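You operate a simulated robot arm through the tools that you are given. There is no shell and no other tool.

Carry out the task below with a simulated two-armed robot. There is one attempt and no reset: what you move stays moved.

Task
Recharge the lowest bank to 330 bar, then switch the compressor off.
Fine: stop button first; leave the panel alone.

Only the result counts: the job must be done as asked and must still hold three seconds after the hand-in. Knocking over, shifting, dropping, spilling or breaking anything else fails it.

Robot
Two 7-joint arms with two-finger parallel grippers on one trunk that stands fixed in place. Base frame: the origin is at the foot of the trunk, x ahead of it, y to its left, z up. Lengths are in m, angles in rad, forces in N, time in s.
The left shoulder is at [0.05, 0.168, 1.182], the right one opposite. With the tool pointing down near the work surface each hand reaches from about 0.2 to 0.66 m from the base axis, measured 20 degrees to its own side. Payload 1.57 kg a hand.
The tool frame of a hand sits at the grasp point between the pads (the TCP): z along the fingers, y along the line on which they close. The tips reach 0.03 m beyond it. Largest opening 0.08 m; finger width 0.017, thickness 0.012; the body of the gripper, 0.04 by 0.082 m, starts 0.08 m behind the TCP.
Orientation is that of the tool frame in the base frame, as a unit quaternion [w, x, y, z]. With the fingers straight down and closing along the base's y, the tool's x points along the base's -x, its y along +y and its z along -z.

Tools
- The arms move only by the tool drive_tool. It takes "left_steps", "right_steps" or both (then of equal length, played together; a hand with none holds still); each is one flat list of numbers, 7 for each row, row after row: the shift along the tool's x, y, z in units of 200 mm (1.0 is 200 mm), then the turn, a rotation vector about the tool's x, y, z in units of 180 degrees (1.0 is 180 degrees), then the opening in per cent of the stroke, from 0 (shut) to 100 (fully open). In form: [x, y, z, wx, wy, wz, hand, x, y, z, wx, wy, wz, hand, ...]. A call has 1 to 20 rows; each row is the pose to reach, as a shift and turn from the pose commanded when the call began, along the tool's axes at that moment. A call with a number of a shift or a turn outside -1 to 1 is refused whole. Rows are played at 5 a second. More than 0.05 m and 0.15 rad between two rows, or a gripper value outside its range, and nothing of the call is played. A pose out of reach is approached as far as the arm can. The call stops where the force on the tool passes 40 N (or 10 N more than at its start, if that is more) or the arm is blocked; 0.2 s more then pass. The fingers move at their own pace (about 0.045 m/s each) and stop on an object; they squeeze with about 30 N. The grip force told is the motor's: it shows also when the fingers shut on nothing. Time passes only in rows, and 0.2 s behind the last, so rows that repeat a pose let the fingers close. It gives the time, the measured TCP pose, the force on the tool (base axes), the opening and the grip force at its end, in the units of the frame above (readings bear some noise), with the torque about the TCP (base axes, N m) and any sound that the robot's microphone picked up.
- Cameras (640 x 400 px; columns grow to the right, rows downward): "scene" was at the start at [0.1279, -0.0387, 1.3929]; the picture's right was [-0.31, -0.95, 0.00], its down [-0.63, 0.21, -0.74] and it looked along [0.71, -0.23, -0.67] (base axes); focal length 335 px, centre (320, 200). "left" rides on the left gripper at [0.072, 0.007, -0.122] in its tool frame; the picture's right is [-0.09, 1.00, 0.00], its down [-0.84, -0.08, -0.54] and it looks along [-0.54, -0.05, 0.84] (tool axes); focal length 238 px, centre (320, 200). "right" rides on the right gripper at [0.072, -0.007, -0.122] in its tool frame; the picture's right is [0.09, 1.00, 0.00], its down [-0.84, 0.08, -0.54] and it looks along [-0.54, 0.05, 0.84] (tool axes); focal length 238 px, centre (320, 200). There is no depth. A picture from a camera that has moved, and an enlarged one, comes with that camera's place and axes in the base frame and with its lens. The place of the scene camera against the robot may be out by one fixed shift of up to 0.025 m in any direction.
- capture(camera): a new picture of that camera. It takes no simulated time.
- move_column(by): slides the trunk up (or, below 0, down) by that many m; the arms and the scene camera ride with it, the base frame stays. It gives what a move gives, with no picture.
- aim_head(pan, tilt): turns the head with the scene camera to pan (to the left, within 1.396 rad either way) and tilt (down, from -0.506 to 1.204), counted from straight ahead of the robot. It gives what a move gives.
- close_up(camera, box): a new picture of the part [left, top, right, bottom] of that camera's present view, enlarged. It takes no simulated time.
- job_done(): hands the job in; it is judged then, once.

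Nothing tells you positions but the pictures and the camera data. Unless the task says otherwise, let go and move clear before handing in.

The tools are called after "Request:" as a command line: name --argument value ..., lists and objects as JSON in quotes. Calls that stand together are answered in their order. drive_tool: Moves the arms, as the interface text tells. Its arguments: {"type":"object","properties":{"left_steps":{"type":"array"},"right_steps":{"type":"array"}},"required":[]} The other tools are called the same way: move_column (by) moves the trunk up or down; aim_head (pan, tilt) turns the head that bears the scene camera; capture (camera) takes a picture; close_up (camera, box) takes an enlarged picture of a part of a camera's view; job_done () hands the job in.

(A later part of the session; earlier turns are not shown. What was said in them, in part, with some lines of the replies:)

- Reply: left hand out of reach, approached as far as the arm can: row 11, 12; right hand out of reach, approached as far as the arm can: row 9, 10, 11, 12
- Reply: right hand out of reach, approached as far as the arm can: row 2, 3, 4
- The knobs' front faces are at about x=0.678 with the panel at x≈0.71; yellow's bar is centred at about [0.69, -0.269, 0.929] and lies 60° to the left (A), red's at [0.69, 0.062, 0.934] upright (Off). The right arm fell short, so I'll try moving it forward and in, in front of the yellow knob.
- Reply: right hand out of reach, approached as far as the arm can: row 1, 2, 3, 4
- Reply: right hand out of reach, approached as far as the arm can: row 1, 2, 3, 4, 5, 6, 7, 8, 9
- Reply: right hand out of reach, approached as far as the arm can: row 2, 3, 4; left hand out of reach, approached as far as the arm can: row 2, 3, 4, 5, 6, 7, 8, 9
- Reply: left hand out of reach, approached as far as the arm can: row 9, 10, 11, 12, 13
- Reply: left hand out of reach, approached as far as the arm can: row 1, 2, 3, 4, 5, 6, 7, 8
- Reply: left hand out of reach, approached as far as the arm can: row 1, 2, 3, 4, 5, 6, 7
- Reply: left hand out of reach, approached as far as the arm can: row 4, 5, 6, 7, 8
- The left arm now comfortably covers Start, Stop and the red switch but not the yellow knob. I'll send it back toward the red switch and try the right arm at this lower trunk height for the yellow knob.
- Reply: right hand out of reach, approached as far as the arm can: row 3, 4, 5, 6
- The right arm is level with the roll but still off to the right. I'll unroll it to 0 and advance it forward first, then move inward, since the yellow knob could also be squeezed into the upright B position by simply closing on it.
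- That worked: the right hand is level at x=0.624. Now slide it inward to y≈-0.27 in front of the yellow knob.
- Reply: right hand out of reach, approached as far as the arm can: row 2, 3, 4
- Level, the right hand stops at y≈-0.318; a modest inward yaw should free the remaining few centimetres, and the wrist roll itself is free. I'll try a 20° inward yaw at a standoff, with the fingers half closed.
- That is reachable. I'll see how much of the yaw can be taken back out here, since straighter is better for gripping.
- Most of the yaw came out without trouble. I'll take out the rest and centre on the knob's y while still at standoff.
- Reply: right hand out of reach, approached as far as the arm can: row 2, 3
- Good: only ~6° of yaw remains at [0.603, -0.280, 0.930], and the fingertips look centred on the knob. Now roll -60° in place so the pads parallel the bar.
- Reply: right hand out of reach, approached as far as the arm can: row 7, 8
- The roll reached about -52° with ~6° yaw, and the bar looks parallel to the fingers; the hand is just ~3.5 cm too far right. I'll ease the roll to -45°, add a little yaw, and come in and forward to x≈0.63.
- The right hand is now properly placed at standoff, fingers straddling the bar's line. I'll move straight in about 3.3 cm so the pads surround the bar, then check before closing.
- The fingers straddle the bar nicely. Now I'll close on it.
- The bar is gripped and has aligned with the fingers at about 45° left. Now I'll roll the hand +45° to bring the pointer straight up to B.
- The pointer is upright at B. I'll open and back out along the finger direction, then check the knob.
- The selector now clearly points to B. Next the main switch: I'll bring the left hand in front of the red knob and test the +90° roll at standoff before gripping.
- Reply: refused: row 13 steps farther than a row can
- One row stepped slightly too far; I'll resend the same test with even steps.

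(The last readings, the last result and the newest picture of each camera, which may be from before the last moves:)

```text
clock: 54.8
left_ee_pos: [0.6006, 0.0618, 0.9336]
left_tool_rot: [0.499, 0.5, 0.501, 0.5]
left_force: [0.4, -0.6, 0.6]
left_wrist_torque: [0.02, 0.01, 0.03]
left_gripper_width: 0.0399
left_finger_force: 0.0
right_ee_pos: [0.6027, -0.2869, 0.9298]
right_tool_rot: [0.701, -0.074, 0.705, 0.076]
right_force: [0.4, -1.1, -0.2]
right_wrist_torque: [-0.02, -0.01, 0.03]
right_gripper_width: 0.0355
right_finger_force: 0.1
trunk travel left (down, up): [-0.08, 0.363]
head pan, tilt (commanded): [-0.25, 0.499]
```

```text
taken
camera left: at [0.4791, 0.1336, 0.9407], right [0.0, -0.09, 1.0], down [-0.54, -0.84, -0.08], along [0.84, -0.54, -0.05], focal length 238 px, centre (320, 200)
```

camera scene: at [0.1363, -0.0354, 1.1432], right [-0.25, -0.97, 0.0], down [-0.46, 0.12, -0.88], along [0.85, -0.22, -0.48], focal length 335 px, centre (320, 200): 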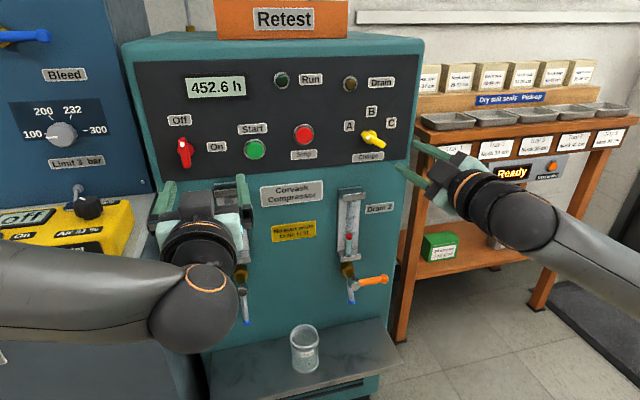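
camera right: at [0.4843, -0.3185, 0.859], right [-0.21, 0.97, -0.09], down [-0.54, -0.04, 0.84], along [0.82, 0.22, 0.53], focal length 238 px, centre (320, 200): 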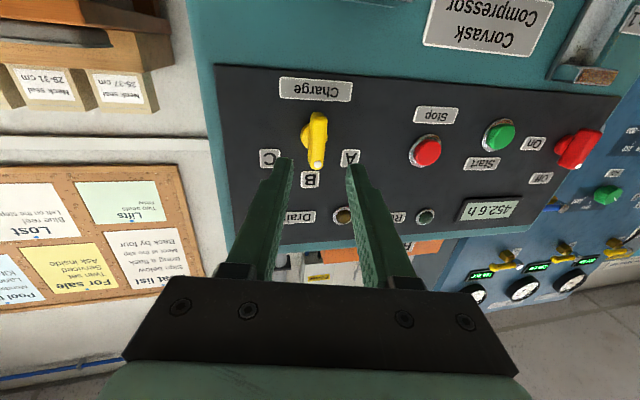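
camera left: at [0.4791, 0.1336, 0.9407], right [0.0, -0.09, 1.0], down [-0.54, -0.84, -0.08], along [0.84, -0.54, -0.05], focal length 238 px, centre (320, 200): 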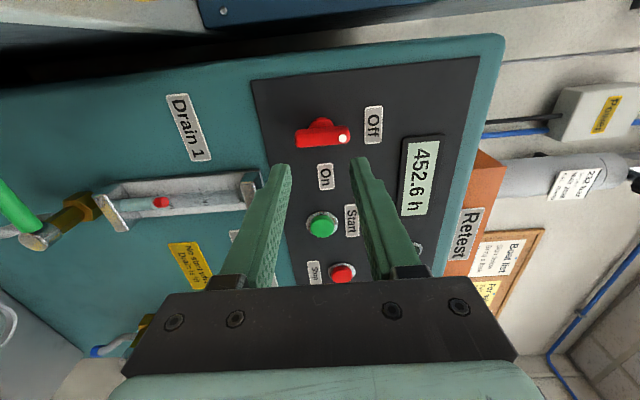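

Roll +90° is free, and I place the red bar at y≈0.062, z≈0.935 with its front at x≈0.685. I'll unroll to level and move in so the fingers straddle the upright bar.

Request:
drive_tool --left_steps '[0, 0, 0, 0, 0, -0.0417, 50, 0, 0, 0, 0, 0, -0.0833, 50, 0, 0, 0, 0, 0, -0.125, 50, 0, 0, 0, 0, 0, -0.1667, 50, 0, 0, 0, 0, 0, -0.2083, 50, 0, 0, 0, 0, 0, -0.25, 50, 0, 0, 0, 0, 0, -0.2917, 50, 0, 0, 0, 0, 0, -0.3333, 50, 0, 0, 0, 0, 0, -0.375, 50, 0, 0, 0, 0, 0, -0.4167, 50, 0, 0, 0, 0, 0, -0.4583, 50, 0, 0, 0, 0, 0, -0.5, 50, 0, 0, 0.11, 0, 0, -0.5, 50, 0, 0, 0.22, 0, 0, -0.5, 50, 0, 0, 0.33, 0, 0, -0.5, 50]'

Request:
capture --camera "left"

Request:
close_up --camera "scene" --box '[110, 80, 310, 210]'

```text
clock: 58.0
left_ee_pos: [0.6652, 0.0629, 0.9337]
left_tool_rot: [0.707, 0.0, 0.708, 0.0]
left_force: [-0.5, -0.5, 0.1]
left_wrist_torque: [-0.01, -0.01, -0.02]
left_gripper_width: 0.0399
left_finger_force: 0.1
right_ee_pos: [0.6021, -0.287, 0.9286]
right_tool_rot: [0.7, -0.073, 0.706, 0.076]
right_force: [0.0, -0.4, 0.0]
right_wrist_torque: [-0.03, -0.03, 0.0]
right_gripper_width: 0.0359
right_finger_force: 0.1
trunk travel left (down, up): [-0.08, 0.363]
head pan, tilt (commanded): [-0.25, 0.499]
```

```text
taken
camera left: at [0.544, 0.069, 0.8628], right [0.0, 1.0, 0.09], down [-0.54, -0.08, 0.84], along [0.84, -0.05, 0.54], focal length 238 px, centre (320, 200)
```

left: 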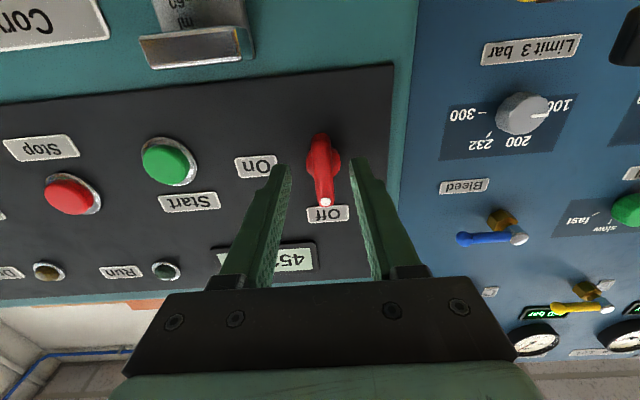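

```text
3.08 times, centred on (210, 145) of scene
camera zoom: at [0.1364, -0.0353, 1.1432], right [-0.25, -0.97, 0.0], down [-0.46, 0.12, -0.88], along [0.85, -0.22, -0.48], focal length 1031 px, centre (658, 369)
```

zoom: 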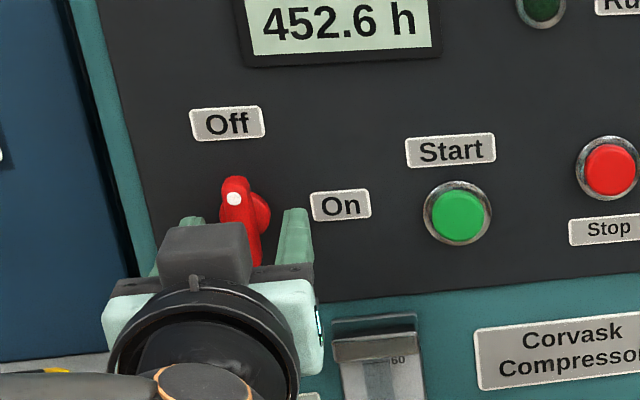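

Centred around the red bar. Close on it, then turn +90° to On.

Request:
drive_tool --left_steps '[0, 0, 0, 0, 0, 0, 25, 0, 0, 0, 0, 0, 0, 10, 0, 0, 0, 0, 0, 0, 10, 0, 0, 0, 0, 0, 0, 10]'

Request:
capture --camera "left"

```text
clock: 59.0
left_ee_pos: [0.6648, 0.0655, 0.9341]
left_tool_rot: [0.707, -0.002, 0.707, 0.001]
left_force: [-1.1, 8.3, -0.9]
left_wrist_torque: [0.06, 0.03, 0.05]
left_gripper_width: 0.013
left_finger_force: 29.9
right_ee_pos: [0.6025, -0.2864, 0.9284]
right_tool_rot: [0.701, -0.074, 0.706, 0.076]
right_force: [0.0, 0.2, -0.1]
right_wrist_torque: [0.0, 0.01, 0.02]
right_gripper_width: 0.0358
right_finger_force: 0.1
trunk travel left (down, up): [-0.08, 0.363]
head pan, tilt (commanded): [-0.25, 0.499]
```

```text
taken
camera left: at [0.5442, 0.0706, 0.8628], right [0.0, 1.0, 0.09], down [-0.54, -0.08, 0.84], along [0.84, -0.05, 0.54], focal length 238 px, centre (320, 200)
```

left: 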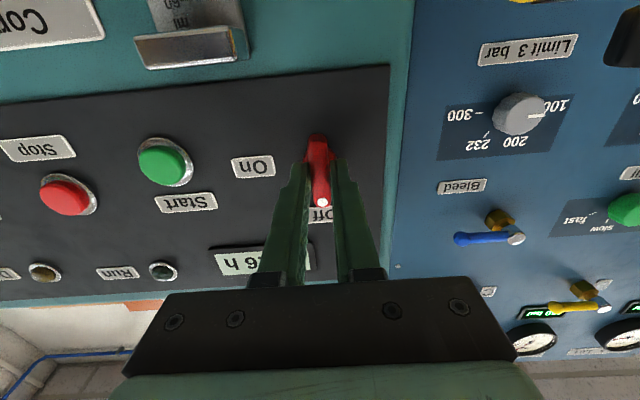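

Gripped; the knob sits about 3-4 mm further left than I had it, so I'll shift by that while turning +90°.

Request:
drive_tool --left_steps '[0, 0.01, 0, 0, 0, 0.0, 10, 0, 0.02, 0, 0, 0, 0.0417, 10, 0, 0.02, 0, 0, 0, 0.0833, 10, 0, 0.02, 0, 0, 0, 0.125, 10, 0, 0.02, 0, 0, 0, 0.1667, 10, 0, 0.02, 0, 0, 0, 0.2083, 10, 0, 0.02, 0, 0, 0, 0.25, 10, 0, 0.02, 0, 0, 0, 0.2917, 10, 0, 0.02, 0, 0, 0, 0.3333, 10, 0, 0.02, 0, 0, 0, 0.375, 10, 0, 0.02, 0, 0, 0, 0.4167, 10, 0, 0.02, 0, 0, 0, 0.4583, 10, 0, 0.02, 0, 0, 0, 0.5, 10, 0, 0.02, 0, 0, 0, 0.5, 10]'

Request:
capture --camera "left"

Request:
capture --camera "scene"

```text
clock: 62.0
left_ee_pos: [0.666, 0.0654, 0.9353]
left_tool_rot: [0.499, 0.499, 0.5, 0.501]
left_force: [6.6, 0.5, 11.3]
left_wrist_torque: [-0.03, -0.11, -0.36]
left_gripper_width: 0.0128
left_finger_force: 29.5
right_ee_pos: [0.602, -0.2879, 0.9288]
right_tool_rot: [0.7, -0.073, 0.706, 0.076]
right_force: [0.3, 0.0, 0.1]
right_wrist_torque: [0.02, -0.02, 0.03]
right_gripper_width: 0.036
right_finger_force: 0.0
trunk travel left (down, up): [-0.08, 0.363]
head pan, tilt (commanded): [-0.25, 0.499]
```

```text
taken
camera left: at [0.544, 0.1373, 0.9421], right [0.0, -0.09, 1.0], down [-0.54, -0.84, -0.08], along [0.84, -0.54, -0.05], focal length 238 px, centre (320, 200)
```

left: 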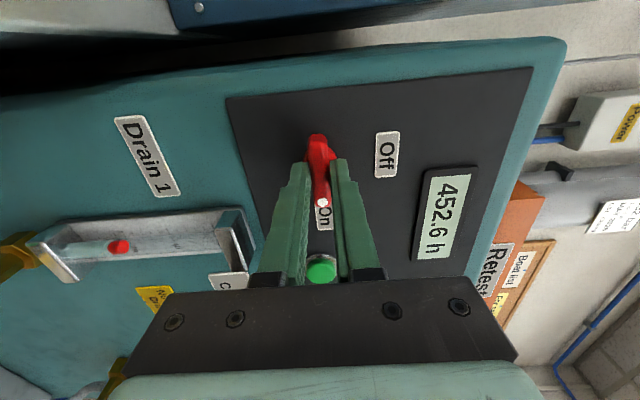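

```text
taken
camera scene: at [0.136, -0.0353, 1.1433], right [-0.25, -0.97, 0.0], down [-0.46, 0.12, -0.88], along [0.85, -0.22, -0.48], focal length 335 px, centre (320, 200)
```

scene: 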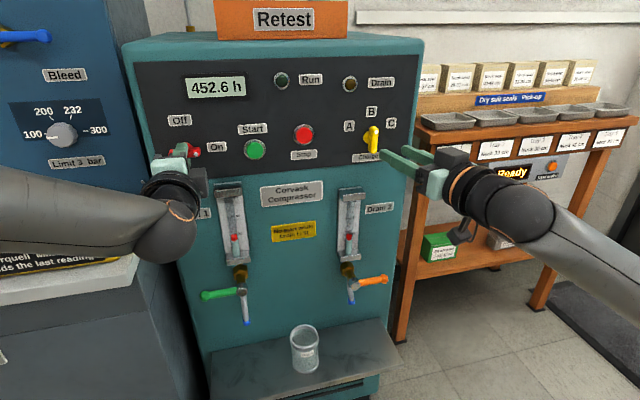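

The switch is at On, and the Drain lamp stays dark. I'll open and back straight out, then check lamps and knob.

Request:
drive_tool --left_steps '[0, 0, 0, 0, 0, 0, 30, 0, 0, 0, 0, 0, 0, 50, 0, 0, 0, 0, 0, 0, 50, 0, 0, -0.12, 0, 0, 0, 50, 0, 0, -0.24, 0, 0, 0, 50, 0, 0, -0.36, 0, 0, 0, 50]'

Request:
capture --camera "left"

Request:
close_up --camera "scene" --box '[120, 50, 440, 250]'

```text
clock: 63.4
left_ee_pos: [0.5933, 0.0663, 0.9346]
left_tool_rot: [0.499, 0.5, 0.499, 0.501]
left_force: [-0.5, 0.1, -0.1]
left_wrist_torque: [0.04, -0.01, 0.01]
left_gripper_width: 0.0402
left_finger_force: 0.0
right_ee_pos: [0.6023, -0.2867, 0.928]
right_tool_rot: [0.7, -0.073, 0.706, 0.077]
right_force: [-0.2, 0.6, -0.7]
right_wrist_torque: [0.01, 0.0, -0.02]
right_gripper_width: 0.036
right_finger_force: 0.2
trunk travel left (down, up): [-0.08, 0.363]
head pan, tilt (commanded): [-0.25, 0.499]
```

```text
taken
camera left: at [0.472, 0.1374, 0.9419], right [0.0, -0.09, 1.0], down [-0.54, -0.84, -0.08], along [0.84, -0.54, -0.05], focal length 238 px, centre (320, 200)
```

left: 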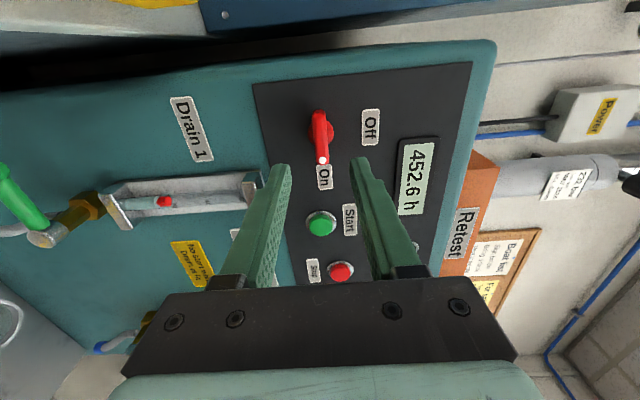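

```text
2.00 times, centred on (280, 150) of scene
camera zoom: at [0.1365, -0.0353, 1.1432], right [-0.25, -0.97, 0.0], down [-0.46, 0.12, -0.88], along [0.85, -0.22, -0.48], focal length 670 px, centre (400, 300)
```

zoom: 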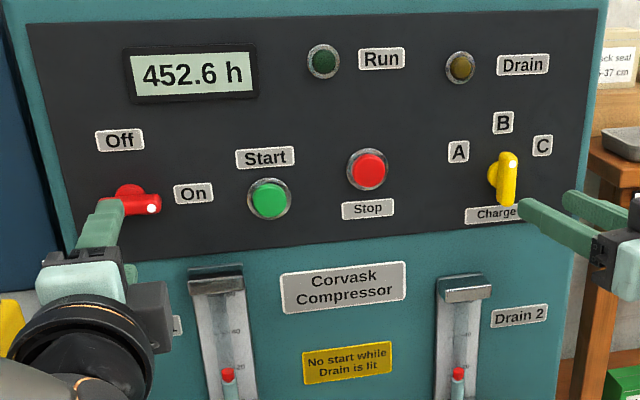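

Switch On, selector B, Drain lamp dark. Before starting, I'll set the head on the Bank B gauge to be sure I can monitor it from this trunk height.

Request:
aim_head --pan 0.3 --tilt 0.0

Request:
capture --camera "scene"

```text
clock: 64.4
left_ee_pos: [0.594, 0.0659, 0.9346]
left_tool_rot: [0.499, 0.5, 0.5, 0.5]
left_force: [-1.1, -0.4, 0.1]
left_wrist_torque: [0.01, 0.01, -0.01]
left_gripper_width: 0.04
left_finger_force: 0.1
right_ee_pos: [0.6026, -0.2879, 0.9294]
right_tool_rot: [0.7, -0.074, 0.706, 0.077]
right_force: [-0.4, 0.0, 0.5]
right_wrist_torque: [0.0, 0.05, 0.01]
right_gripper_width: 0.0359
right_finger_force: 0.1
trunk travel left (down, up): [-0.08, 0.363]
head pan, tilt (commanded): [0.3, 0.0]
```

```text
taken
camera scene: at [0.1343, 0.0138, 1.1893], right [0.29, -0.96, 0.0], down [0.0, 0.0, -1.0], along [0.96, 0.29, 0.0], focal length 335 px, centre (320, 200)
```

scene: 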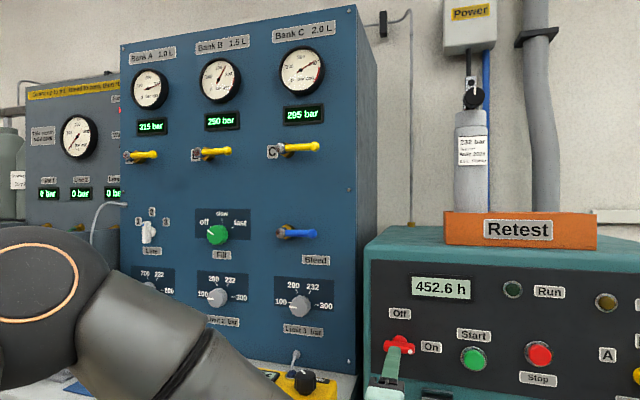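

That single view shows the gauges and the compressor's lamps together. Now I'll close the left fingers and bring them in front of the Start button.

Request:
drive_tool --left_steps '[-0.15, -0.011, 0, 0, 0, 0, 0, -0.29, -0.022, 0, 0, 0, 0, 0, -0.43, -0.033, 0, 0, 0, 0, 0, -0.565, -0.043, 0.05, 0, 0, 0, 0, -0.565, -0.043, 0.15, 0, 0, 0, 0, -0.565, -0.043, 0.25, 0, 0, 0, 0]'

Request:
capture --camera "left"

Request:
close_up --camera "scene" --box '[360, 260, 640, 400]'

```text
clock: 65.8
left_ee_pos: [0.6439, -0.0479, 0.9265]
left_tool_rot: [0.5, 0.499, 0.5, 0.5]
left_force: [-0.2, -0.4, -0.6]
left_wrist_torque: [0.02, -0.03, 0.02]
left_gripper_width: 0.0
left_finger_force: 21.3
right_ee_pos: [0.6026, -0.2872, 0.9292]
right_tool_rot: [0.7, -0.074, 0.706, 0.076]
right_force: [-0.5, 0.2, 1.7]
right_wrist_torque: [-0.01, 0.0, -0.01]
right_gripper_width: 0.0359
right_finger_force: 0.1
trunk travel left (down, up): [-0.08, 0.363]
head pan, tilt (commanded): [0.3, 0.0]
```

```text
taken
camera left: at [0.5233, 0.0232, 0.934], right [0.0, -0.09, 1.0], down [-0.54, -0.84, -0.08], along [0.84, -0.54, -0.05], focal length 238 px, centre (320, 200)
```

left: 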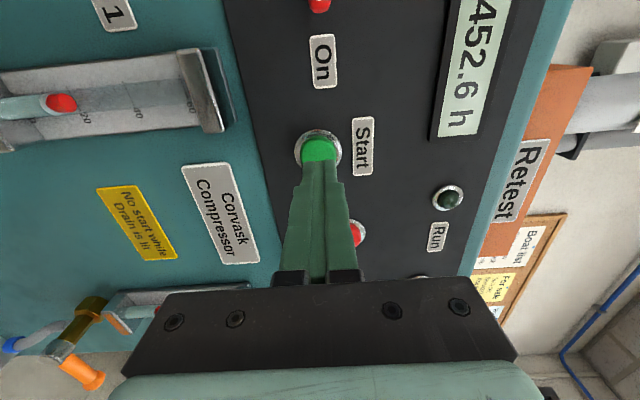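

```text
2.29 times, centred on (500, 330) of scene
camera zoom: at [0.1342, 0.0138, 1.1893], right [0.3, -0.96, 0.0], down [0.0, 0.0, -1.0], along [0.96, 0.3, 0.0], focal length 766 px, centre (-91, -97)
```

zoom: 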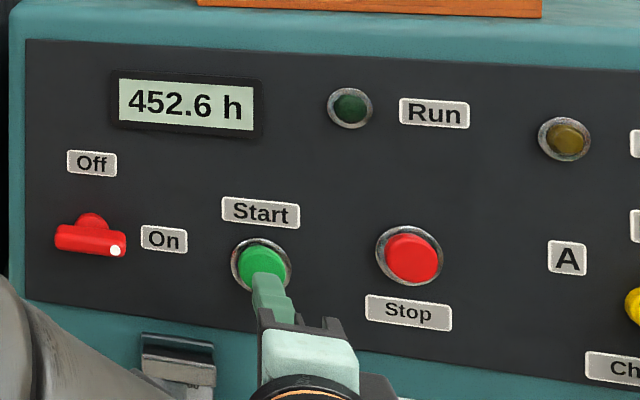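

Lined up with Start. I'll push in and come back out.

Request:
drive_tool --left_steps '[0, 0, 0.07, 0, 0, 0, 0, 0, 0, 0.1, 0, 0, 0, 0, 0, 0, 0.125, 0, 0, 0, 0, 0, 0, 0.145, 0, 0, 0, 0, 0, 0, 0.145, 0, 0, 0, 0]'

Request:
capture --camera "scene"

```text
clock: 67.0
left_ee_pos: [0.6738, -0.0455, 0.9262]
left_tool_rot: [0.5, 0.5, 0.5, 0.5]
left_force: [-1.7, -0.4, 0.4]
left_wrist_torque: [-0.03, -0.06, 0.02]
left_gripper_width: 0.0
left_finger_force: 21.9
right_ee_pos: [0.6021, -0.2874, 0.9299]
right_tool_rot: [0.701, -0.074, 0.706, 0.077]
right_force: [0.3, -0.3, 0.1]
right_wrist_torque: [-0.03, 0.01, 0.01]
right_gripper_width: 0.0363
right_finger_force: 0.1
trunk travel left (down, up): [-0.08, 0.363]
head pan, tilt (commanded): [0.3, 0.0]
```

```text
taken
camera scene: at [0.1341, 0.0138, 1.1894], right [0.3, -0.96, 0.0], down [0.0, 0.0, -1.0], along [0.96, 0.3, 0.0], focal length 335 px, centre (320, 200)
```

scene: 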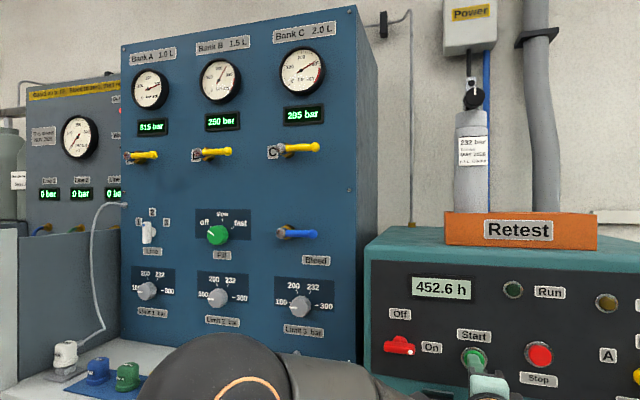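

Only light contact so far; pushing a little deeper in small steps.

Request:
drive_tool --left_steps '[0, 0, 0.015, 0, 0, 0, 0, 0, 0, 0.03, 0, 0, 0, 0]'

Request:
close_up --camera "scene" --box '[360, 260, 640, 400]'

Request:
capture --camera "left"

```text
clock: 67.6
left_ee_pos: [0.6771, -0.0461, 0.9249]
left_tool_rot: [0.5, 0.5, 0.5, 0.5]
left_force: [-13.0, 0.9, 1.1]
left_wrist_torque: [-0.07, -0.04, 0.01]
left_gripper_width: 0.0002
left_finger_force: 21.2
right_ee_pos: [0.6019, -0.287, 0.9297]
right_tool_rot: [0.701, -0.074, 0.705, 0.077]
right_force: [-0.1, -0.2, -0.1]
right_wrist_torque: [0.04, 0.0, 0.0]
right_gripper_width: 0.036
right_finger_force: 0.0
trunk travel left (down, up): [-0.08, 0.363]
head pan, tilt (commanded): [0.3, 0.0]
heard: click
```

```text
2.29 times, centred on (500, 330) of scene
camera zoom: at [0.1329, 0.0139, 1.1895], right [0.3, -0.96, 0.0], down [0.0, 0.0, -1.0], along [0.96, 0.3, 0.0], focal length 766 px, centre (-91, -97)
```

zoom: 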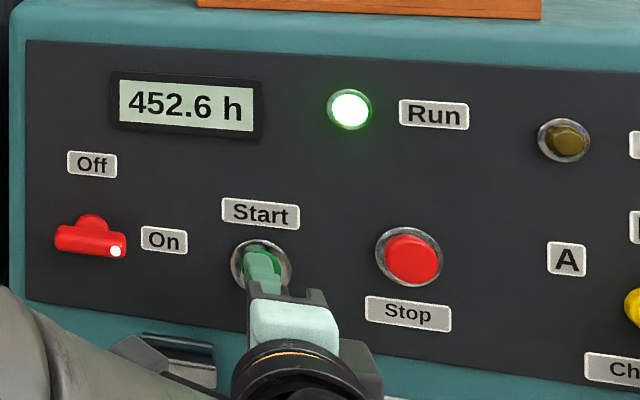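

```text
taken
camera left: at [0.5561, 0.0246, 0.9331], right [0.0, -0.09, 1.0], down [-0.54, -0.84, -0.08], along [0.84, -0.54, -0.05], focal length 238 px, centre (320, 200)
```

left: 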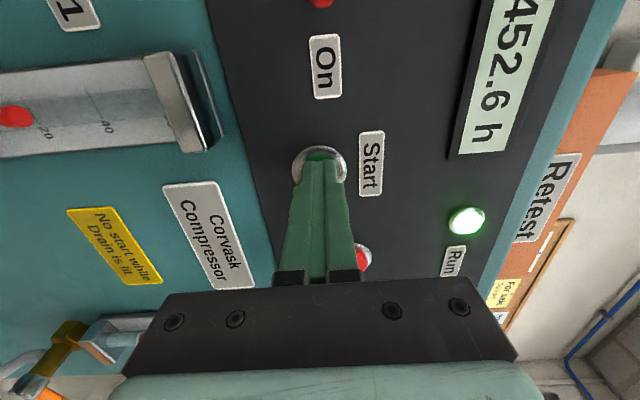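

Click heard and the Run lamp is lit: charging started at about t=67.5. I'll retract and hover in front of Stop, then read the gauge.

Request:
drive_tool --left_steps '[0, 0, -0.1, 0, 0, 0, 0, 0, 0, -0.2, 0, 0, 0, 0, -0.15, 0.035, -0.2, 0, 0, 0, 0, -0.3, 0.07, -0.2, 0, 0, 0, 0, -0.4475, 0.105, -0.2, 0, 0, 0, 0, -0.4475, 0.105, -0.11, 0, 0, 0, 0]'

Request:
capture --camera "scene"

Request:
close_up --camera "scene" --box '[110, 30, 340, 170]'

Request:
capture --camera "left"

```text
clock: 69.0
left_ee_pos: [0.6586, -0.1378, 0.946]
left_tool_rot: [0.499, 0.5, 0.5, 0.501]
left_force: [0.4, -0.4, 0.4]
left_wrist_torque: [0.01, 0.02, 0.0]
left_gripper_width: 0.0
left_finger_force: 20.8
right_ee_pos: [0.6024, -0.2864, 0.929]
right_tool_rot: [0.701, -0.074, 0.706, 0.076]
right_force: [0.2, 0.2, -0.8]
right_wrist_torque: [0.02, -0.01, 0.03]
right_gripper_width: 0.0359
right_finger_force: 0.1
trunk travel left (down, up): [-0.08, 0.363]
head pan, tilt (commanded): [0.3, 0.0]
```

```text
taken
camera scene: at [0.1342, 0.0137, 1.1893], right [0.3, -0.96, 0.0], down [0.0, 0.0, -1.0], along [0.96, 0.3, 0.0], focal length 335 px, centre (320, 200)
```

scene: 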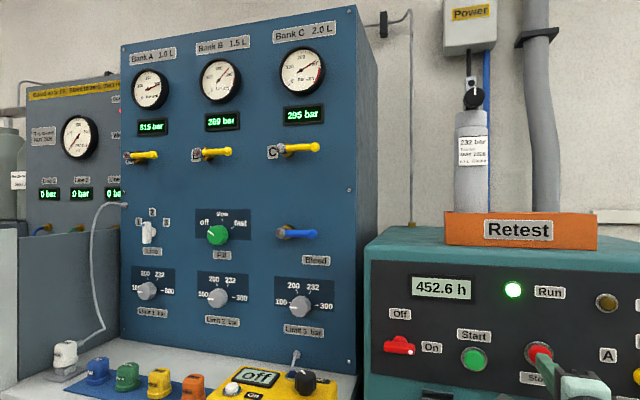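

```text
2.78 times, centred on (225, 100) of scene
camera zoom: at [0.1342, 0.0137, 1.1893], right [0.3, -0.96, 0.0], down [0.0, 0.0, -1.0], along [0.96, 0.3, 0.0], focal length 933 px, centre (584, 478)
```

zoom: 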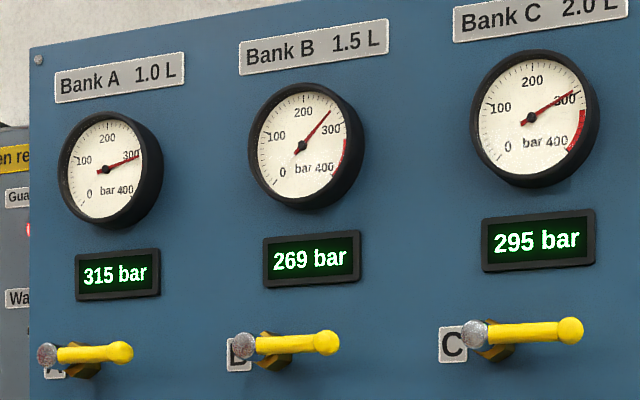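

```text
taken
camera left: at [0.538, -0.0656, 0.9525], right [0.0, -0.09, 1.0], down [-0.54, -0.84, -0.08], along [0.84, -0.54, -0.05], focal length 238 px, centre (320, 200)
```

left: 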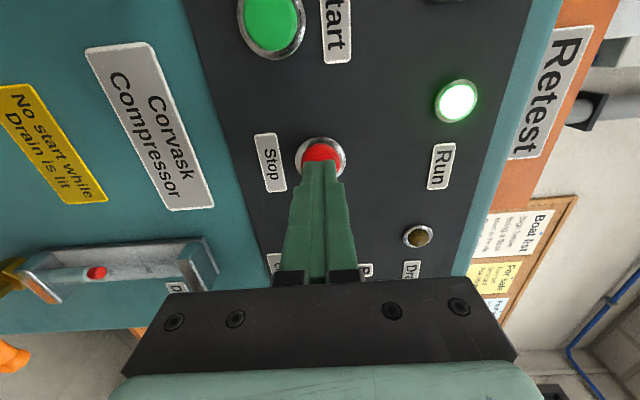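

Bank B is already at 269 bar at t=69.0, roughly 12-13 bar/s, so timing matters. I'll take a short step toward the Stop button (still not touching) to measure the rate.

Request:
drive_tool --left_steps '[0, 0, 0.02, 0, 0, 0, 0, 0, 0, 0.04, 0, 0, 0, 0]'

Request:
close_up --camera "scene" --box '[180, 60, 260, 140]'

Request:
close_up --camera "scene" --box '[360, 260, 640, 400]'

```text
clock: 69.6
left_ee_pos: [0.6658, -0.1373, 0.946]
left_tool_rot: [0.5, 0.499, 0.5, 0.5]
left_force: [-0.8, 0.5, -0.2]
left_wrist_torque: [0.01, -0.02, -0.04]
left_gripper_width: 0.0001
left_finger_force: 20.5
right_ee_pos: [0.6018, -0.288, 0.9289]
right_tool_rot: [0.701, -0.073, 0.706, 0.076]
right_force: [0.1, -0.1, 0.4]
right_wrist_torque: [0.0, 0.04, 0.01]
right_gripper_width: 0.0359
right_finger_force: 0.0
trunk travel left (down, up): [-0.08, 0.363]
head pan, tilt (commanded): [0.3, 0.0]
```

```text
5.00 times, centred on (220, 100) of scene
camera zoom: at [0.1343, 0.0138, 1.1893], right [0.3, -0.96, 0.0], down [0.0, 0.0, -1.0], along [0.96, 0.3, 0.0], focal length 1676 px, centre (820, 700)
```

zoom: 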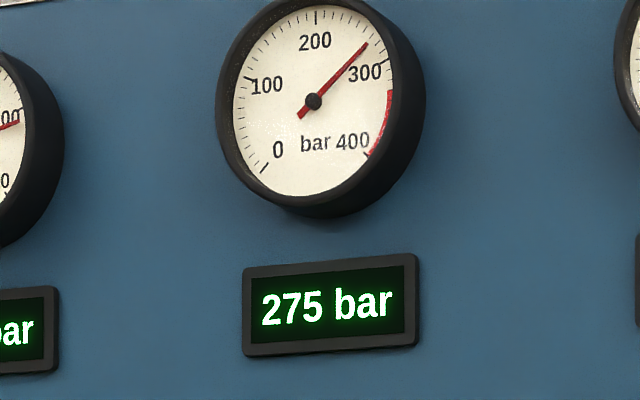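

```text
2.29 times, centred on (500, 330) of scene
camera zoom: at [0.1343, 0.0138, 1.1893], right [0.3, -0.96, 0.0], down [0.0, 0.0, -1.0], along [0.96, 0.3, 0.0], focal length 766 px, centre (-91, -97)
```

zoom: 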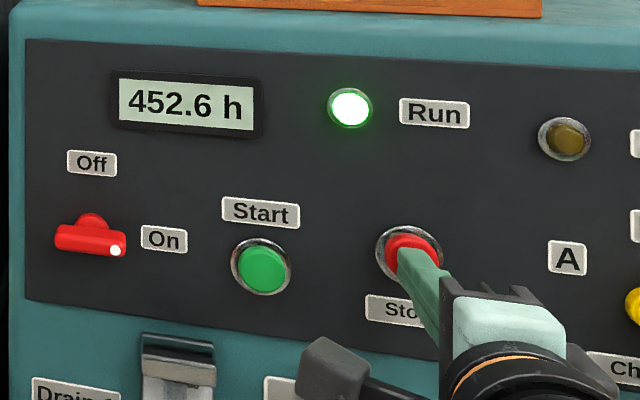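

275 bar at t=69.6. Hold still 1.8 s more for a good rate measurement.

Request:
drive_tool --left_steps '[0, 0, 0, 0, 0, 0, 0, 0, 0, 0, 0, 0, 0, 0, 0, 0, 0, 0, 0, 0, 0, 0, 0, 0, 0, 0, 0, 0, 0, 0, 0, 0, 0, 0, 0, 0, 0, 0, 0, 0, 0, 0, 0, 0, 0, 0, 0, 0, 0, 0, 0, 0, 0, 0, 0, 0]'

Request:
close_up --camera "scene" --box '[180, 60, 260, 140]'

Request:
capture --camera "scene"

```text
clock: 71.4
left_ee_pos: [0.6655, -0.1371, 0.9457]
left_tool_rot: [0.499, 0.499, 0.501, 0.501]
left_force: [-0.2, -0.3, -0.4]
left_wrist_torque: [0.01, 0.0, -0.02]
left_gripper_width: 0.0
left_finger_force: 20.8
right_ee_pos: [0.6026, -0.2866, 0.9289]
right_tool_rot: [0.7, -0.074, 0.706, 0.077]
right_force: [0.7, 0.1, -0.9]
right_wrist_torque: [-0.01, -0.01, 0.02]
right_gripper_width: 0.036
right_finger_force: 0.1
trunk travel left (down, up): [-0.08, 0.363]
head pan, tilt (commanded): [0.3, 0.0]
```

```text
5.00 times, centred on (220, 100) of scene
camera zoom: at [0.1343, 0.0138, 1.1893], right [0.3, -0.96, 0.0], down [0.0, 0.0, -1.0], along [0.96, 0.3, 0.0], focal length 1676 px, centre (820, 700)
```

zoom: 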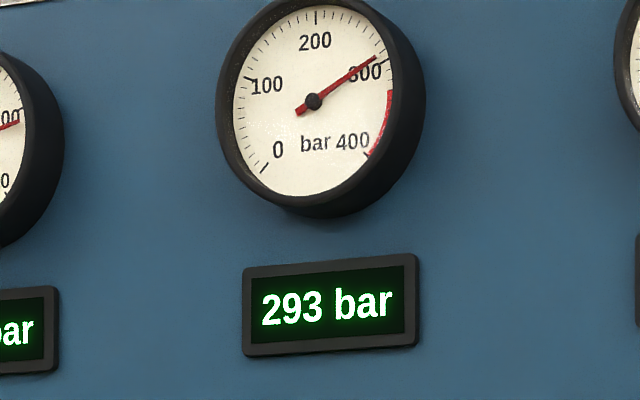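

```text
taken
camera scene: at [0.1343, 0.0138, 1.1893], right [0.3, -0.96, 0.0], down [0.0, 0.0, -1.0], along [0.96, 0.3, 0.0], focal length 335 px, centre (320, 200)
```

scene: 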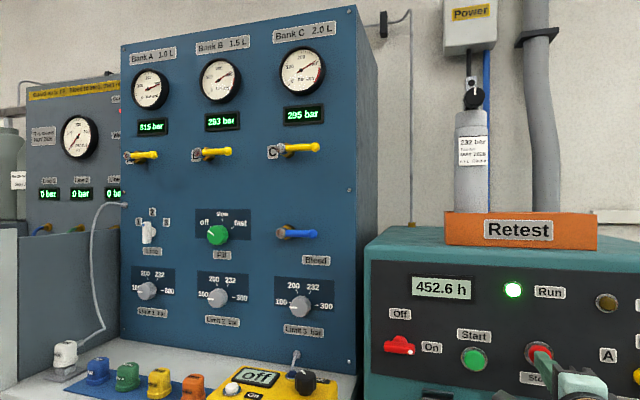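

Exactly 10 bar/s (293 at t=71.4), so 330 falls at t≈75.1. I'll hold to t=74.2 and confirm before the timed press.

Request:
drive_tool --left_steps '[0, 0, 0, 0, 0, 0, 0, 0, 0, 0, 0, 0, 0, 0, 0, 0, 0, 0, 0, 0, 0, 0, 0, 0, 0, 0, 0, 0, 0, 0, 0, 0, 0, 0, 0, 0, 0, 0, 0, 0, 0, 0, 0, 0, 0, 0, 0, 0, 0, 0, 0, 0, 0, 0, 0, 0, 0, 0, 0, 0, 0, 0, 0, 0, 0, 0, 0, 0, 0, 0, 0, 0, 0, 0, 0, 0, 0, 0, 0, 0, 0, 0, 0, 0, 0, 0, 0, 0, 0, 0, 0]'

Request:
close_up --camera "scene" --box '[180, 60, 260, 140]'

Request:
close_up --camera "scene" --box '[360, 260, 640, 400]'

```text
clock: 74.2
left_ee_pos: [0.6648, -0.1371, 0.946]
left_tool_rot: [0.5, 0.499, 0.5, 0.501]
left_force: [0.4, -0.2, 0.9]
left_wrist_torque: [-0.03, -0.01, -0.01]
left_gripper_width: 0.0
left_finger_force: 21.4
right_ee_pos: [0.6025, -0.2861, 0.9292]
right_tool_rot: [0.7, -0.073, 0.706, 0.076]
right_force: [-0.1, 0.0, -0.2]
right_wrist_torque: [-0.03, 0.01, 0.01]
right_gripper_width: 0.0362
right_finger_force: 0.0
trunk travel left (down, up): [-0.08, 0.363]
head pan, tilt (commanded): [0.3, 0.0]
```

```text
5.00 times, centred on (220, 100) of scene
camera zoom: at [0.1343, 0.0138, 1.1893], right [0.3, -0.96, 0.0], down [0.0, 0.0, -1.0], along [0.96, 0.3, 0.0], focal length 1676 px, centre (820, 700)
```

zoom: 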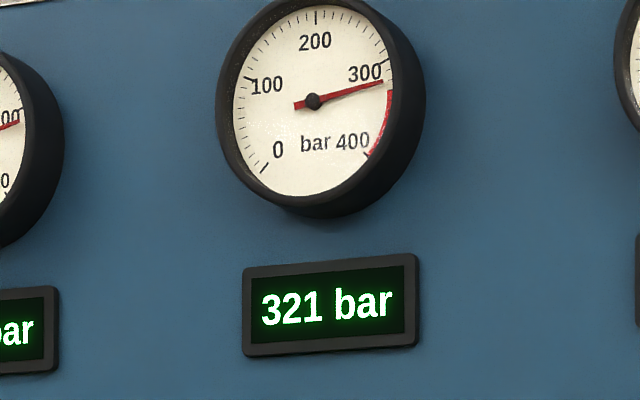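

```text
2.29 times, centred on (500, 330) of scene
camera zoom: at [0.1343, 0.0138, 1.1893], right [0.3, -0.96, 0.0], down [0.0, 0.0, -1.0], along [0.96, 0.3, 0.0], focal length 766 px, centre (-91, -97)
```

zoom: 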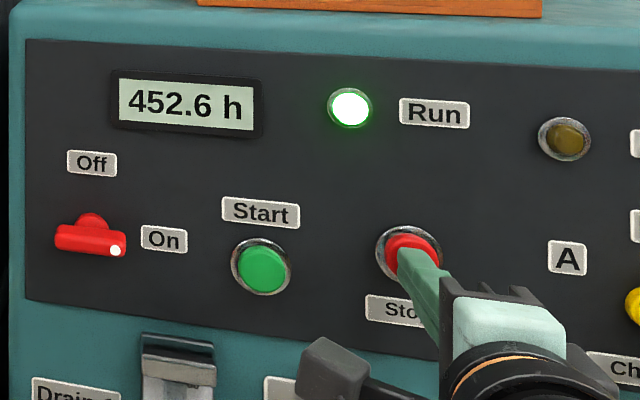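

321 bar at t=74.2, right on prediction. Now the timed Stop press.

Request:
drive_tool --left_steps '[0, 0, 0, 0, 0, 0, 0, 0, 0, 0, 0, 0, 0, 0, 0, 0, 0, 0, 0, 0, 0, 0, 0, 0.037, 0, 0, 0, 0, 0, 0, 0.088, 0, 0, 0, 0]'

Request:
close_up --camera "scene" --box '[180, 60, 260, 140]'

Request:
close_up --camera "scene" --box '[360, 260, 640, 400]'

```text
clock: 75.4
left_ee_pos: [0.6792, -0.1374, 0.9459]
left_tool_rot: [0.501, 0.501, 0.499, 0.499]
left_force: [-20.7, 2.6, 0.1]
left_wrist_torque: [-0.19, 0.02, 0.1]
left_gripper_width: 0.0001
left_finger_force: 21.8
right_ee_pos: [0.6003, -0.287, 0.9289]
right_tool_rot: [0.701, -0.074, 0.705, 0.076]
right_force: [0.3, 0.4, 0.4]
right_wrist_torque: [-0.02, 0.01, -0.01]
right_gripper_width: 0.0362
right_finger_force: 0.0
trunk travel left (down, up): [-0.08, 0.363]
head pan, tilt (commanded): [0.3, 0.0]
heard: click
```

```text
5.00 times, centred on (220, 100) of scene
camera zoom: at [0.1325, 0.0141, 1.1896], right [0.3, -0.96, 0.0], down [0.0, 0.0, -1.0], along [0.96, 0.3, 0.0], focal length 1676 px, centre (820, 700)
```

zoom: 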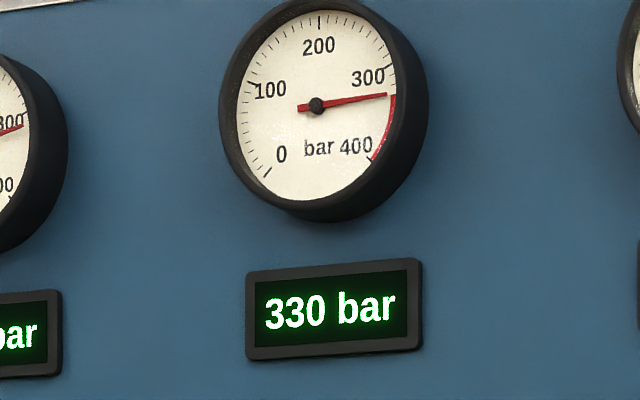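

```text
2.29 times, centred on (500, 330) of scene
camera zoom: at [0.1325, 0.0141, 1.1896], right [0.3, -0.96, 0.0], down [0.0, 0.0, -1.0], along [0.96, 0.3, 0.0], focal length 766 px, centre (-91, -97)
```

zoom: 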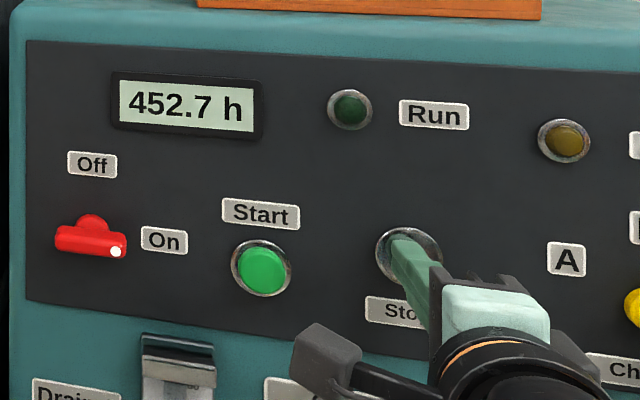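

Bank B reads exactly 330 bar and the Run lamp went out. Now I'll retract and go back to the red switch to turn it Off.

Request:
drive_tool --left_steps '[0, 0, -0.2, 0, 0, 0, 0, 0, 0, -0.4, 0, 0, 0, 0, 0.2, -0.011, -0.42, 0, 0, 0, 20, 0.4, -0.022, -0.42, 0, 0, 0, 40, 0.6, -0.034, -0.42, 0, 0, 0, 50, 0.8, -0.045, -0.42, 0, 0, 0, 50]'

Request:
drive_tool --left_steps '[0.1, 0, 0, 0, 0, 0, 50, 0.2155, 0, 0, 0, 0, 0, 50, 0.2155, 0, 0, 0, 0, 0, 50]'

Request:
capture --camera "left"

Request:
capture --camera "scene"

```text
clock: 76.8
left_ee_pos: [0.5968, 0.0244, 0.9365]
left_tool_rot: [0.499, 0.501, 0.5, 0.5]
left_force: [-1.2, -0.1, -0.3]
left_wrist_torque: [0.01, -0.01, 0.01]
left_gripper_width: 0.0399
left_finger_force: 0.1
right_ee_pos: [0.603, -0.2866, 0.9288]
right_tool_rot: [0.7, -0.075, 0.706, 0.078]
right_force: [0.2, 0.4, 0.5]
right_wrist_torque: [-0.05, -0.04, 0.01]
right_gripper_width: 0.0362
right_finger_force: 0.0
trunk travel left (down, up): [-0.08, 0.363]
head pan, tilt (commanded): [0.3, 0.0]
```

```text
clock: 77.6
left_ee_pos: [0.5979, 0.0681, 0.9381]
left_tool_rot: [0.5, 0.5, 0.5, 0.501]
left_force: [-0.7, -0.6, 0.1]
left_wrist_torque: [0.02, -0.01, 0.04]
left_gripper_width: 0.04
left_finger_force: 0.0
right_ee_pos: [0.6033, -0.2873, 0.9285]
right_tool_rot: [0.7, -0.074, 0.706, 0.077]
right_force: [0.1, 1.3, 1.3]
right_wrist_torque: [0.03, 0.02, 0.0]
right_gripper_width: 0.0361
right_finger_force: 0.2
trunk travel left (down, up): [-0.08, 0.363]
head pan, tilt (commanded): [0.3, 0.0]
```

```text
taken
camera left: at [0.4765, 0.1396, 0.9456], right [0.0, -0.09, 1.0], down [-0.54, -0.84, -0.08], along [0.84, -0.54, -0.05], focal length 238 px, centre (320, 200)
```

left: 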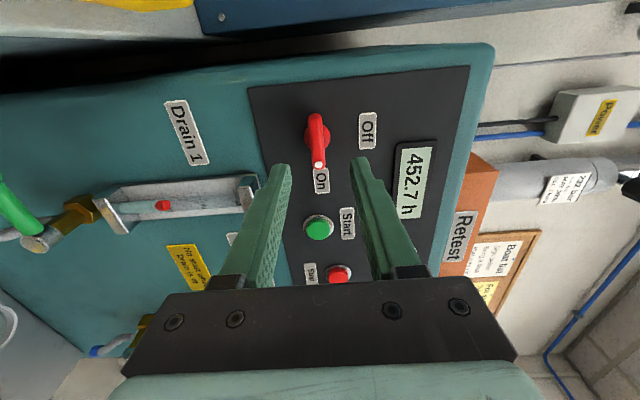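

```text
taken
camera scene: at [0.1343, 0.0139, 1.1893], right [0.3, -0.96, 0.0], down [0.0, 0.0, -1.0], along [0.96, 0.3, 0.0], focal length 335 px, centre (320, 200)
```

scene: 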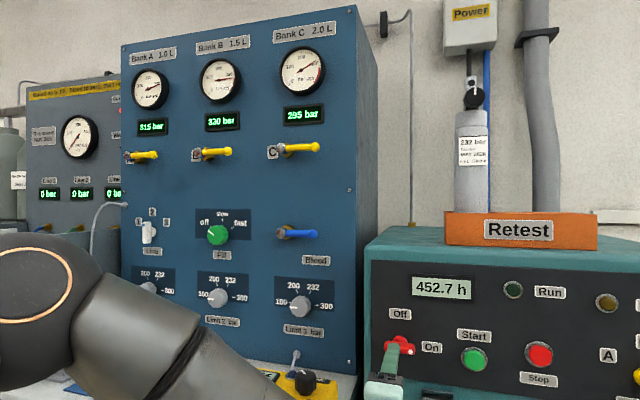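

Bank B holds at 330. The hand is aligned with the now-horizontal red bar; move in and close on it.

Request:
drive_tool --left_steps '[-0.008, 0, 0.12, 0, 0, 0, 50, -0.008, 0, 0.24, 0, 0, 0, 50, -0.008, 0, 0.34, 0, 0, 0, 50, -0.008, 0, 0.34, 0, 0, 0, 25, -0.008, 0, 0.34, 0, 0, 0, 10, -0.008, 0, 0.34, 0, 0, 0, 10, -0.008, 0, 0.34, 0, 0, 0, 10]'

Request:
capture --camera "left"

```text
clock: 79.2
left_ee_pos: [0.6654, 0.0636, 0.9348]
left_tool_rot: [0.499, 0.501, 0.501, 0.499]
left_force: [-2.6, 1.0, -8.6]
left_wrist_torque: [-0.04, -0.07, -0.02]
left_gripper_width: 0.013
left_finger_force: 30.1
right_ee_pos: [0.603, -0.2871, 0.929]
right_tool_rot: [0.7, -0.073, 0.706, 0.076]
right_force: [-0.1, -0.3, 0.0]
right_wrist_torque: [-0.02, -0.05, 0.01]
right_gripper_width: 0.0359
right_finger_force: 0.0
trunk travel left (down, up): [-0.08, 0.363]
head pan, tilt (commanded): [0.3, 0.0]
```

```text
taken
camera left: at [0.5446, 0.1371, 0.9431], right [0.01, -0.09, 1.0], down [-0.54, -0.84, -0.07], along [0.84, -0.54, -0.05], focal length 238 px, centre (320, 200)
```

left: 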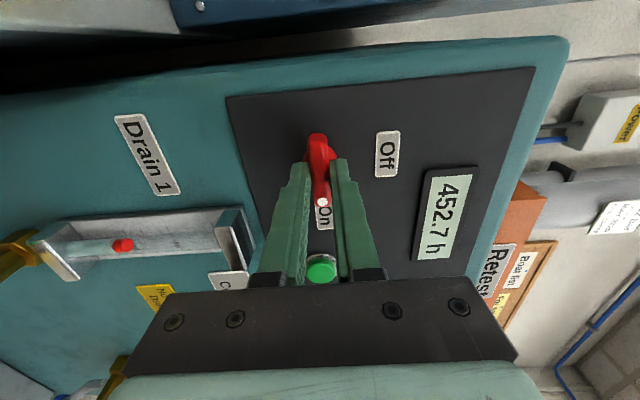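

Gripped. Turning -90° back to Off.

Request:
drive_tool --left_steps '[0, -0.01, 0, 0, 0, -0.0417, 10, 0, -0.01, 0, 0, 0, -0.0833, 10, 0, -0.01, 0, 0, 0, -0.125, 10, 0, -0.01, 0, 0, 0, -0.1667, 10, 0, -0.01, 0, 0, 0, -0.2083, 10, 0, -0.01, 0, 0, 0, -0.25, 10, 0, -0.01, 0, 0, 0, -0.2917, 10, 0, -0.01, 0, 0, 0, -0.3333, 10, 0, -0.01, 0, 0, 0, -0.375, 10, 0, -0.01, 0, 0, 0, -0.4167, 10, 0, -0.01, 0, 0, 0, -0.4583, 10, 0, -0.01, 0, 0, 0, -0.5, 10, 0, -0.01, 0, 0, 0, -0.5, 10]'

Request:
capture --camera "left"

Request:
capture --camera "scene"

```text
clock: 82.0
left_ee_pos: [0.6653, 0.066, 0.9348]
left_tool_rot: [0.706, -0.001, 0.708, 0.0]
left_force: [-10.6, 0.8, -9.2]
left_wrist_torque: [0.08, 0.78, -0.04]
left_gripper_width: 0.013
left_finger_force: 29.4
right_ee_pos: [0.6026, -0.2876, 0.9288]
right_tool_rot: [0.7, -0.074, 0.706, 0.077]
right_force: [0.2, 0.6, -0.2]
right_wrist_torque: [-0.04, 0.05, 0.0]
right_gripper_width: 0.0362
right_finger_force: 0.0
trunk travel left (down, up): [-0.08, 0.363]
head pan, tilt (commanded): [0.3, 0.0]
```

```text
taken
camera left: at [0.5446, 0.0712, 0.8634], right [0.0, 1.0, 0.09], down [-0.54, -0.08, 0.84], along [0.84, -0.05, 0.54], focal length 238 px, centre (320, 200)
```

left: 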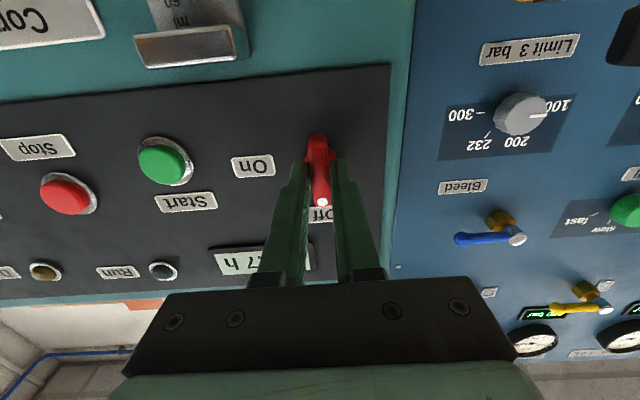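

```text
taken
camera scene: at [0.1343, 0.0139, 1.1893], right [0.3, -0.96, 0.0], down [0.0, 0.0, -1.0], along [0.96, 0.3, 0.0], focal length 335 px, centre (320, 200)
```

scene: 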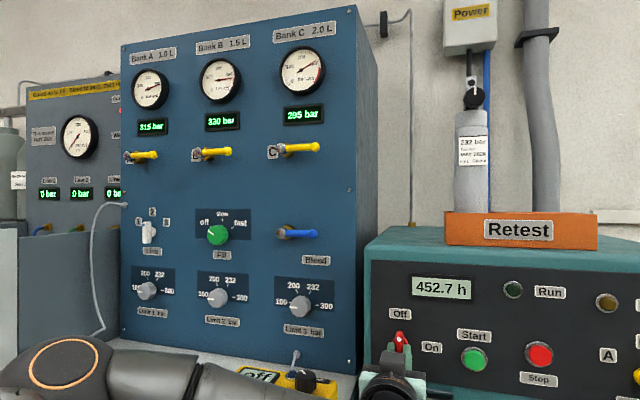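

The red knob is upright at Off. I'll open, back straight out, and verify everything.

Request:
drive_tool --left_steps '[0, 0, 0, 0, 0, 0, 30, 0, 0, 0, 0, 0, 0, 50, 0, 0, 0, 0, 0, 0, 50, 0, 0, -0.12, 0, 0, 0, 50, 0, 0, -0.24, 0, 0, 0, 50, 0, 0, -0.36, 0, 0, 0, 50, 0, 0, -0.5, 0, 0, 0, 50]'

Request:
drive_tool --right_steps '[0, -0.05, -0.1, 0, 0, 0, 45, 0, -0.1, -0.2, 0, 0, 0, 45, 0, -0.15, -0.25, 0, 0, 0, 45]'

Request:
capture --camera "left"

Request:
capture --camera "scene"

Request:
close_up --camera "scene" --box '[110, 30, 340, 170]'

Request:
close_up --camera "scene" --box '[360, 260, 640, 400]'

```text
clock: 83.6
left_ee_pos: [0.5651, 0.0652, 0.9353]
left_tool_rot: [0.706, -0.002, 0.708, 0.0]
left_force: [-0.6, 0.2, 0.5]
left_wrist_torque: [0.0, -0.01, 0.02]
left_gripper_width: 0.0397
left_finger_force: 0.0
right_ee_pos: [0.6025, -0.2874, 0.9292]
right_tool_rot: [0.701, -0.074, 0.706, 0.077]
right_force: [-0.4, 0.1, -0.2]
right_wrist_torque: [0.01, 0.02, -0.01]
right_gripper_width: 0.0361
right_finger_force: 0.1
trunk travel left (down, up): [-0.08, 0.363]
head pan, tilt (commanded): [0.3, 0.0]
```

```text
clock: 84.4
left_ee_pos: [0.5664, 0.0659, 0.9341]
left_tool_rot: [0.707, -0.001, 0.707, 0.001]
left_force: [0.7, -0.2, 0.5]
left_wrist_torque: [0.0, -0.04, 0.0]
left_gripper_width: 0.0401
left_finger_force: 0.1
right_ee_pos: [0.5607, -0.3261, 0.9284]
right_tool_rot: [0.7, -0.074, 0.706, 0.077]
right_force: [0.0, 0.3, 0.0]
right_wrist_torque: [0.0, -0.01, 0.03]
right_gripper_width: 0.0362
right_finger_force: 0.0
trunk travel left (down, up): [-0.08, 0.363]
head pan, tilt (commanded): [0.3, 0.0]
```

```text
taken
camera left: at [0.4451, 0.0724, 0.8638], right [0.0, 1.0, 0.09], down [-0.54, -0.08, 0.84], along [0.84, -0.05, 0.54], focal length 238 px, centre (320, 200)
```

left: 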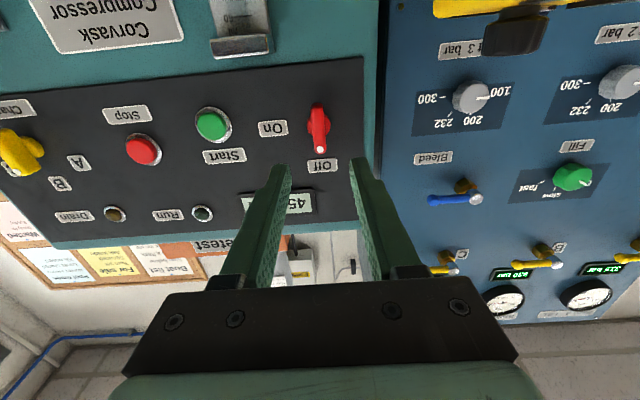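

```text
taken
camera scene: at [0.1343, 0.0139, 1.1893], right [0.3, -0.96, 0.0], down [0.0, 0.0, -1.0], along [0.96, 0.3, 0.0], focal length 335 px, centre (320, 200)
```

scene: 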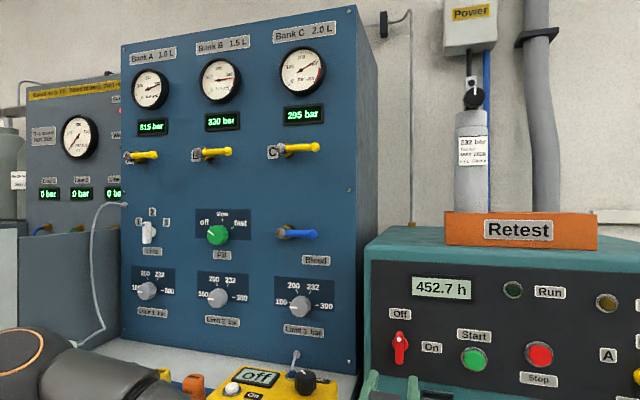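

```text
2.78 times, centred on (225, 100) of scene
camera zoom: at [0.1343, 0.0139, 1.1893], right [0.3, -0.96, 0.0], down [0.0, 0.0, -1.0], along [0.96, 0.3, 0.0], focal length 933 px, centre (584, 478)
```

zoom: 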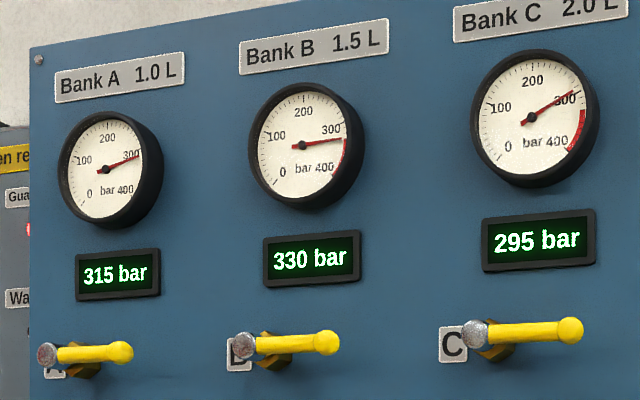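

```text
2.29 times, centred on (500, 330) of scene
camera zoom: at [0.1343, 0.0139, 1.1893], right [0.3, -0.96, 0.0], down [0.0, 0.0, -1.0], along [0.96, 0.3, 0.0], focal length 766 px, centre (-91, -97)
```

zoom: 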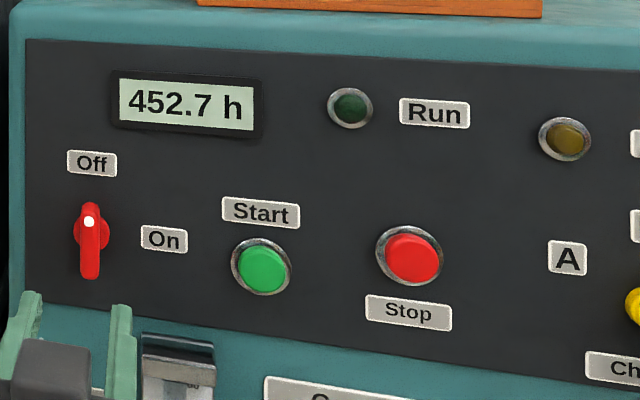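

Bank B holds 330 bar, Run is dark, the switch is at Off and both hands are clear. One last look over the rest of the scene to be sure nothing was disturbed.

Request:
aim_head --pan -0.2 --tilt 0.5

Request:
capture --camera "scene"

```text
clock: 85.3
left_ee_pos: [0.5653, 0.0662, 0.9353]
left_tool_rot: [0.707, -0.001, 0.707, 0.001]
left_force: [-0.4, -0.1, 0.2]
left_wrist_torque: [0.01, -0.02, 0.03]
left_gripper_width: 0.0401
left_finger_force: 0.0
right_ee_pos: [0.5607, -0.3275, 0.93]
right_tool_rot: [0.7, -0.073, 0.706, 0.076]
right_force: [0.2, -0.5, -0.5]
right_wrist_torque: [0.01, 0.0, 0.0]
right_gripper_width: 0.036
right_finger_force: 0.0
trunk travel left (down, up): [-0.08, 0.363]
head pan, tilt (commanded): [-0.201, 0.499]
```

```text
taken
camera scene: at [0.1375, -0.0309, 1.1433], right [-0.2, -0.98, 0.0], down [-0.47, 0.1, -0.88], along [0.86, -0.17, -0.48], focal length 335 px, centre (320, 200)
```

scene: 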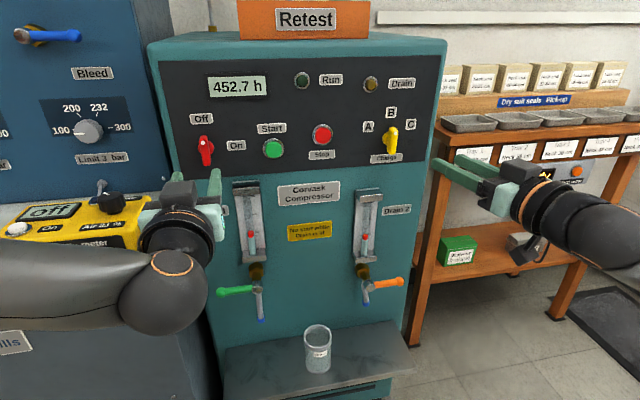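

Everything is in place: Bank B is at 330 bar, the compressor was stopped with the Stop button and then switched Off. The fill panel, drains and jug are untouched, and both hands are clear, so I'm handing in.

Request:
job_done

```text
The job is handed in.
```

Bank B was the lowest at 250 bar. I recharged it to 330 bar, and it was still reading 330 about nine seconds after the compressor stopped.

- **Charging:** I turned the charge selector from A to B, switched the compressor on and pressed Start. The Drain lamp stayed dark throughout.
- **Switching off:** I pressed Stop first, which put the Run lamp out, then turned the red main switch to Off.
- **Left alone:** I didn't touch the fill panel, drains or jug. Banks A and C still read 315 and 295 bar.

The selector is still at B. Both hands are clear of the controls, and the job is handed in.
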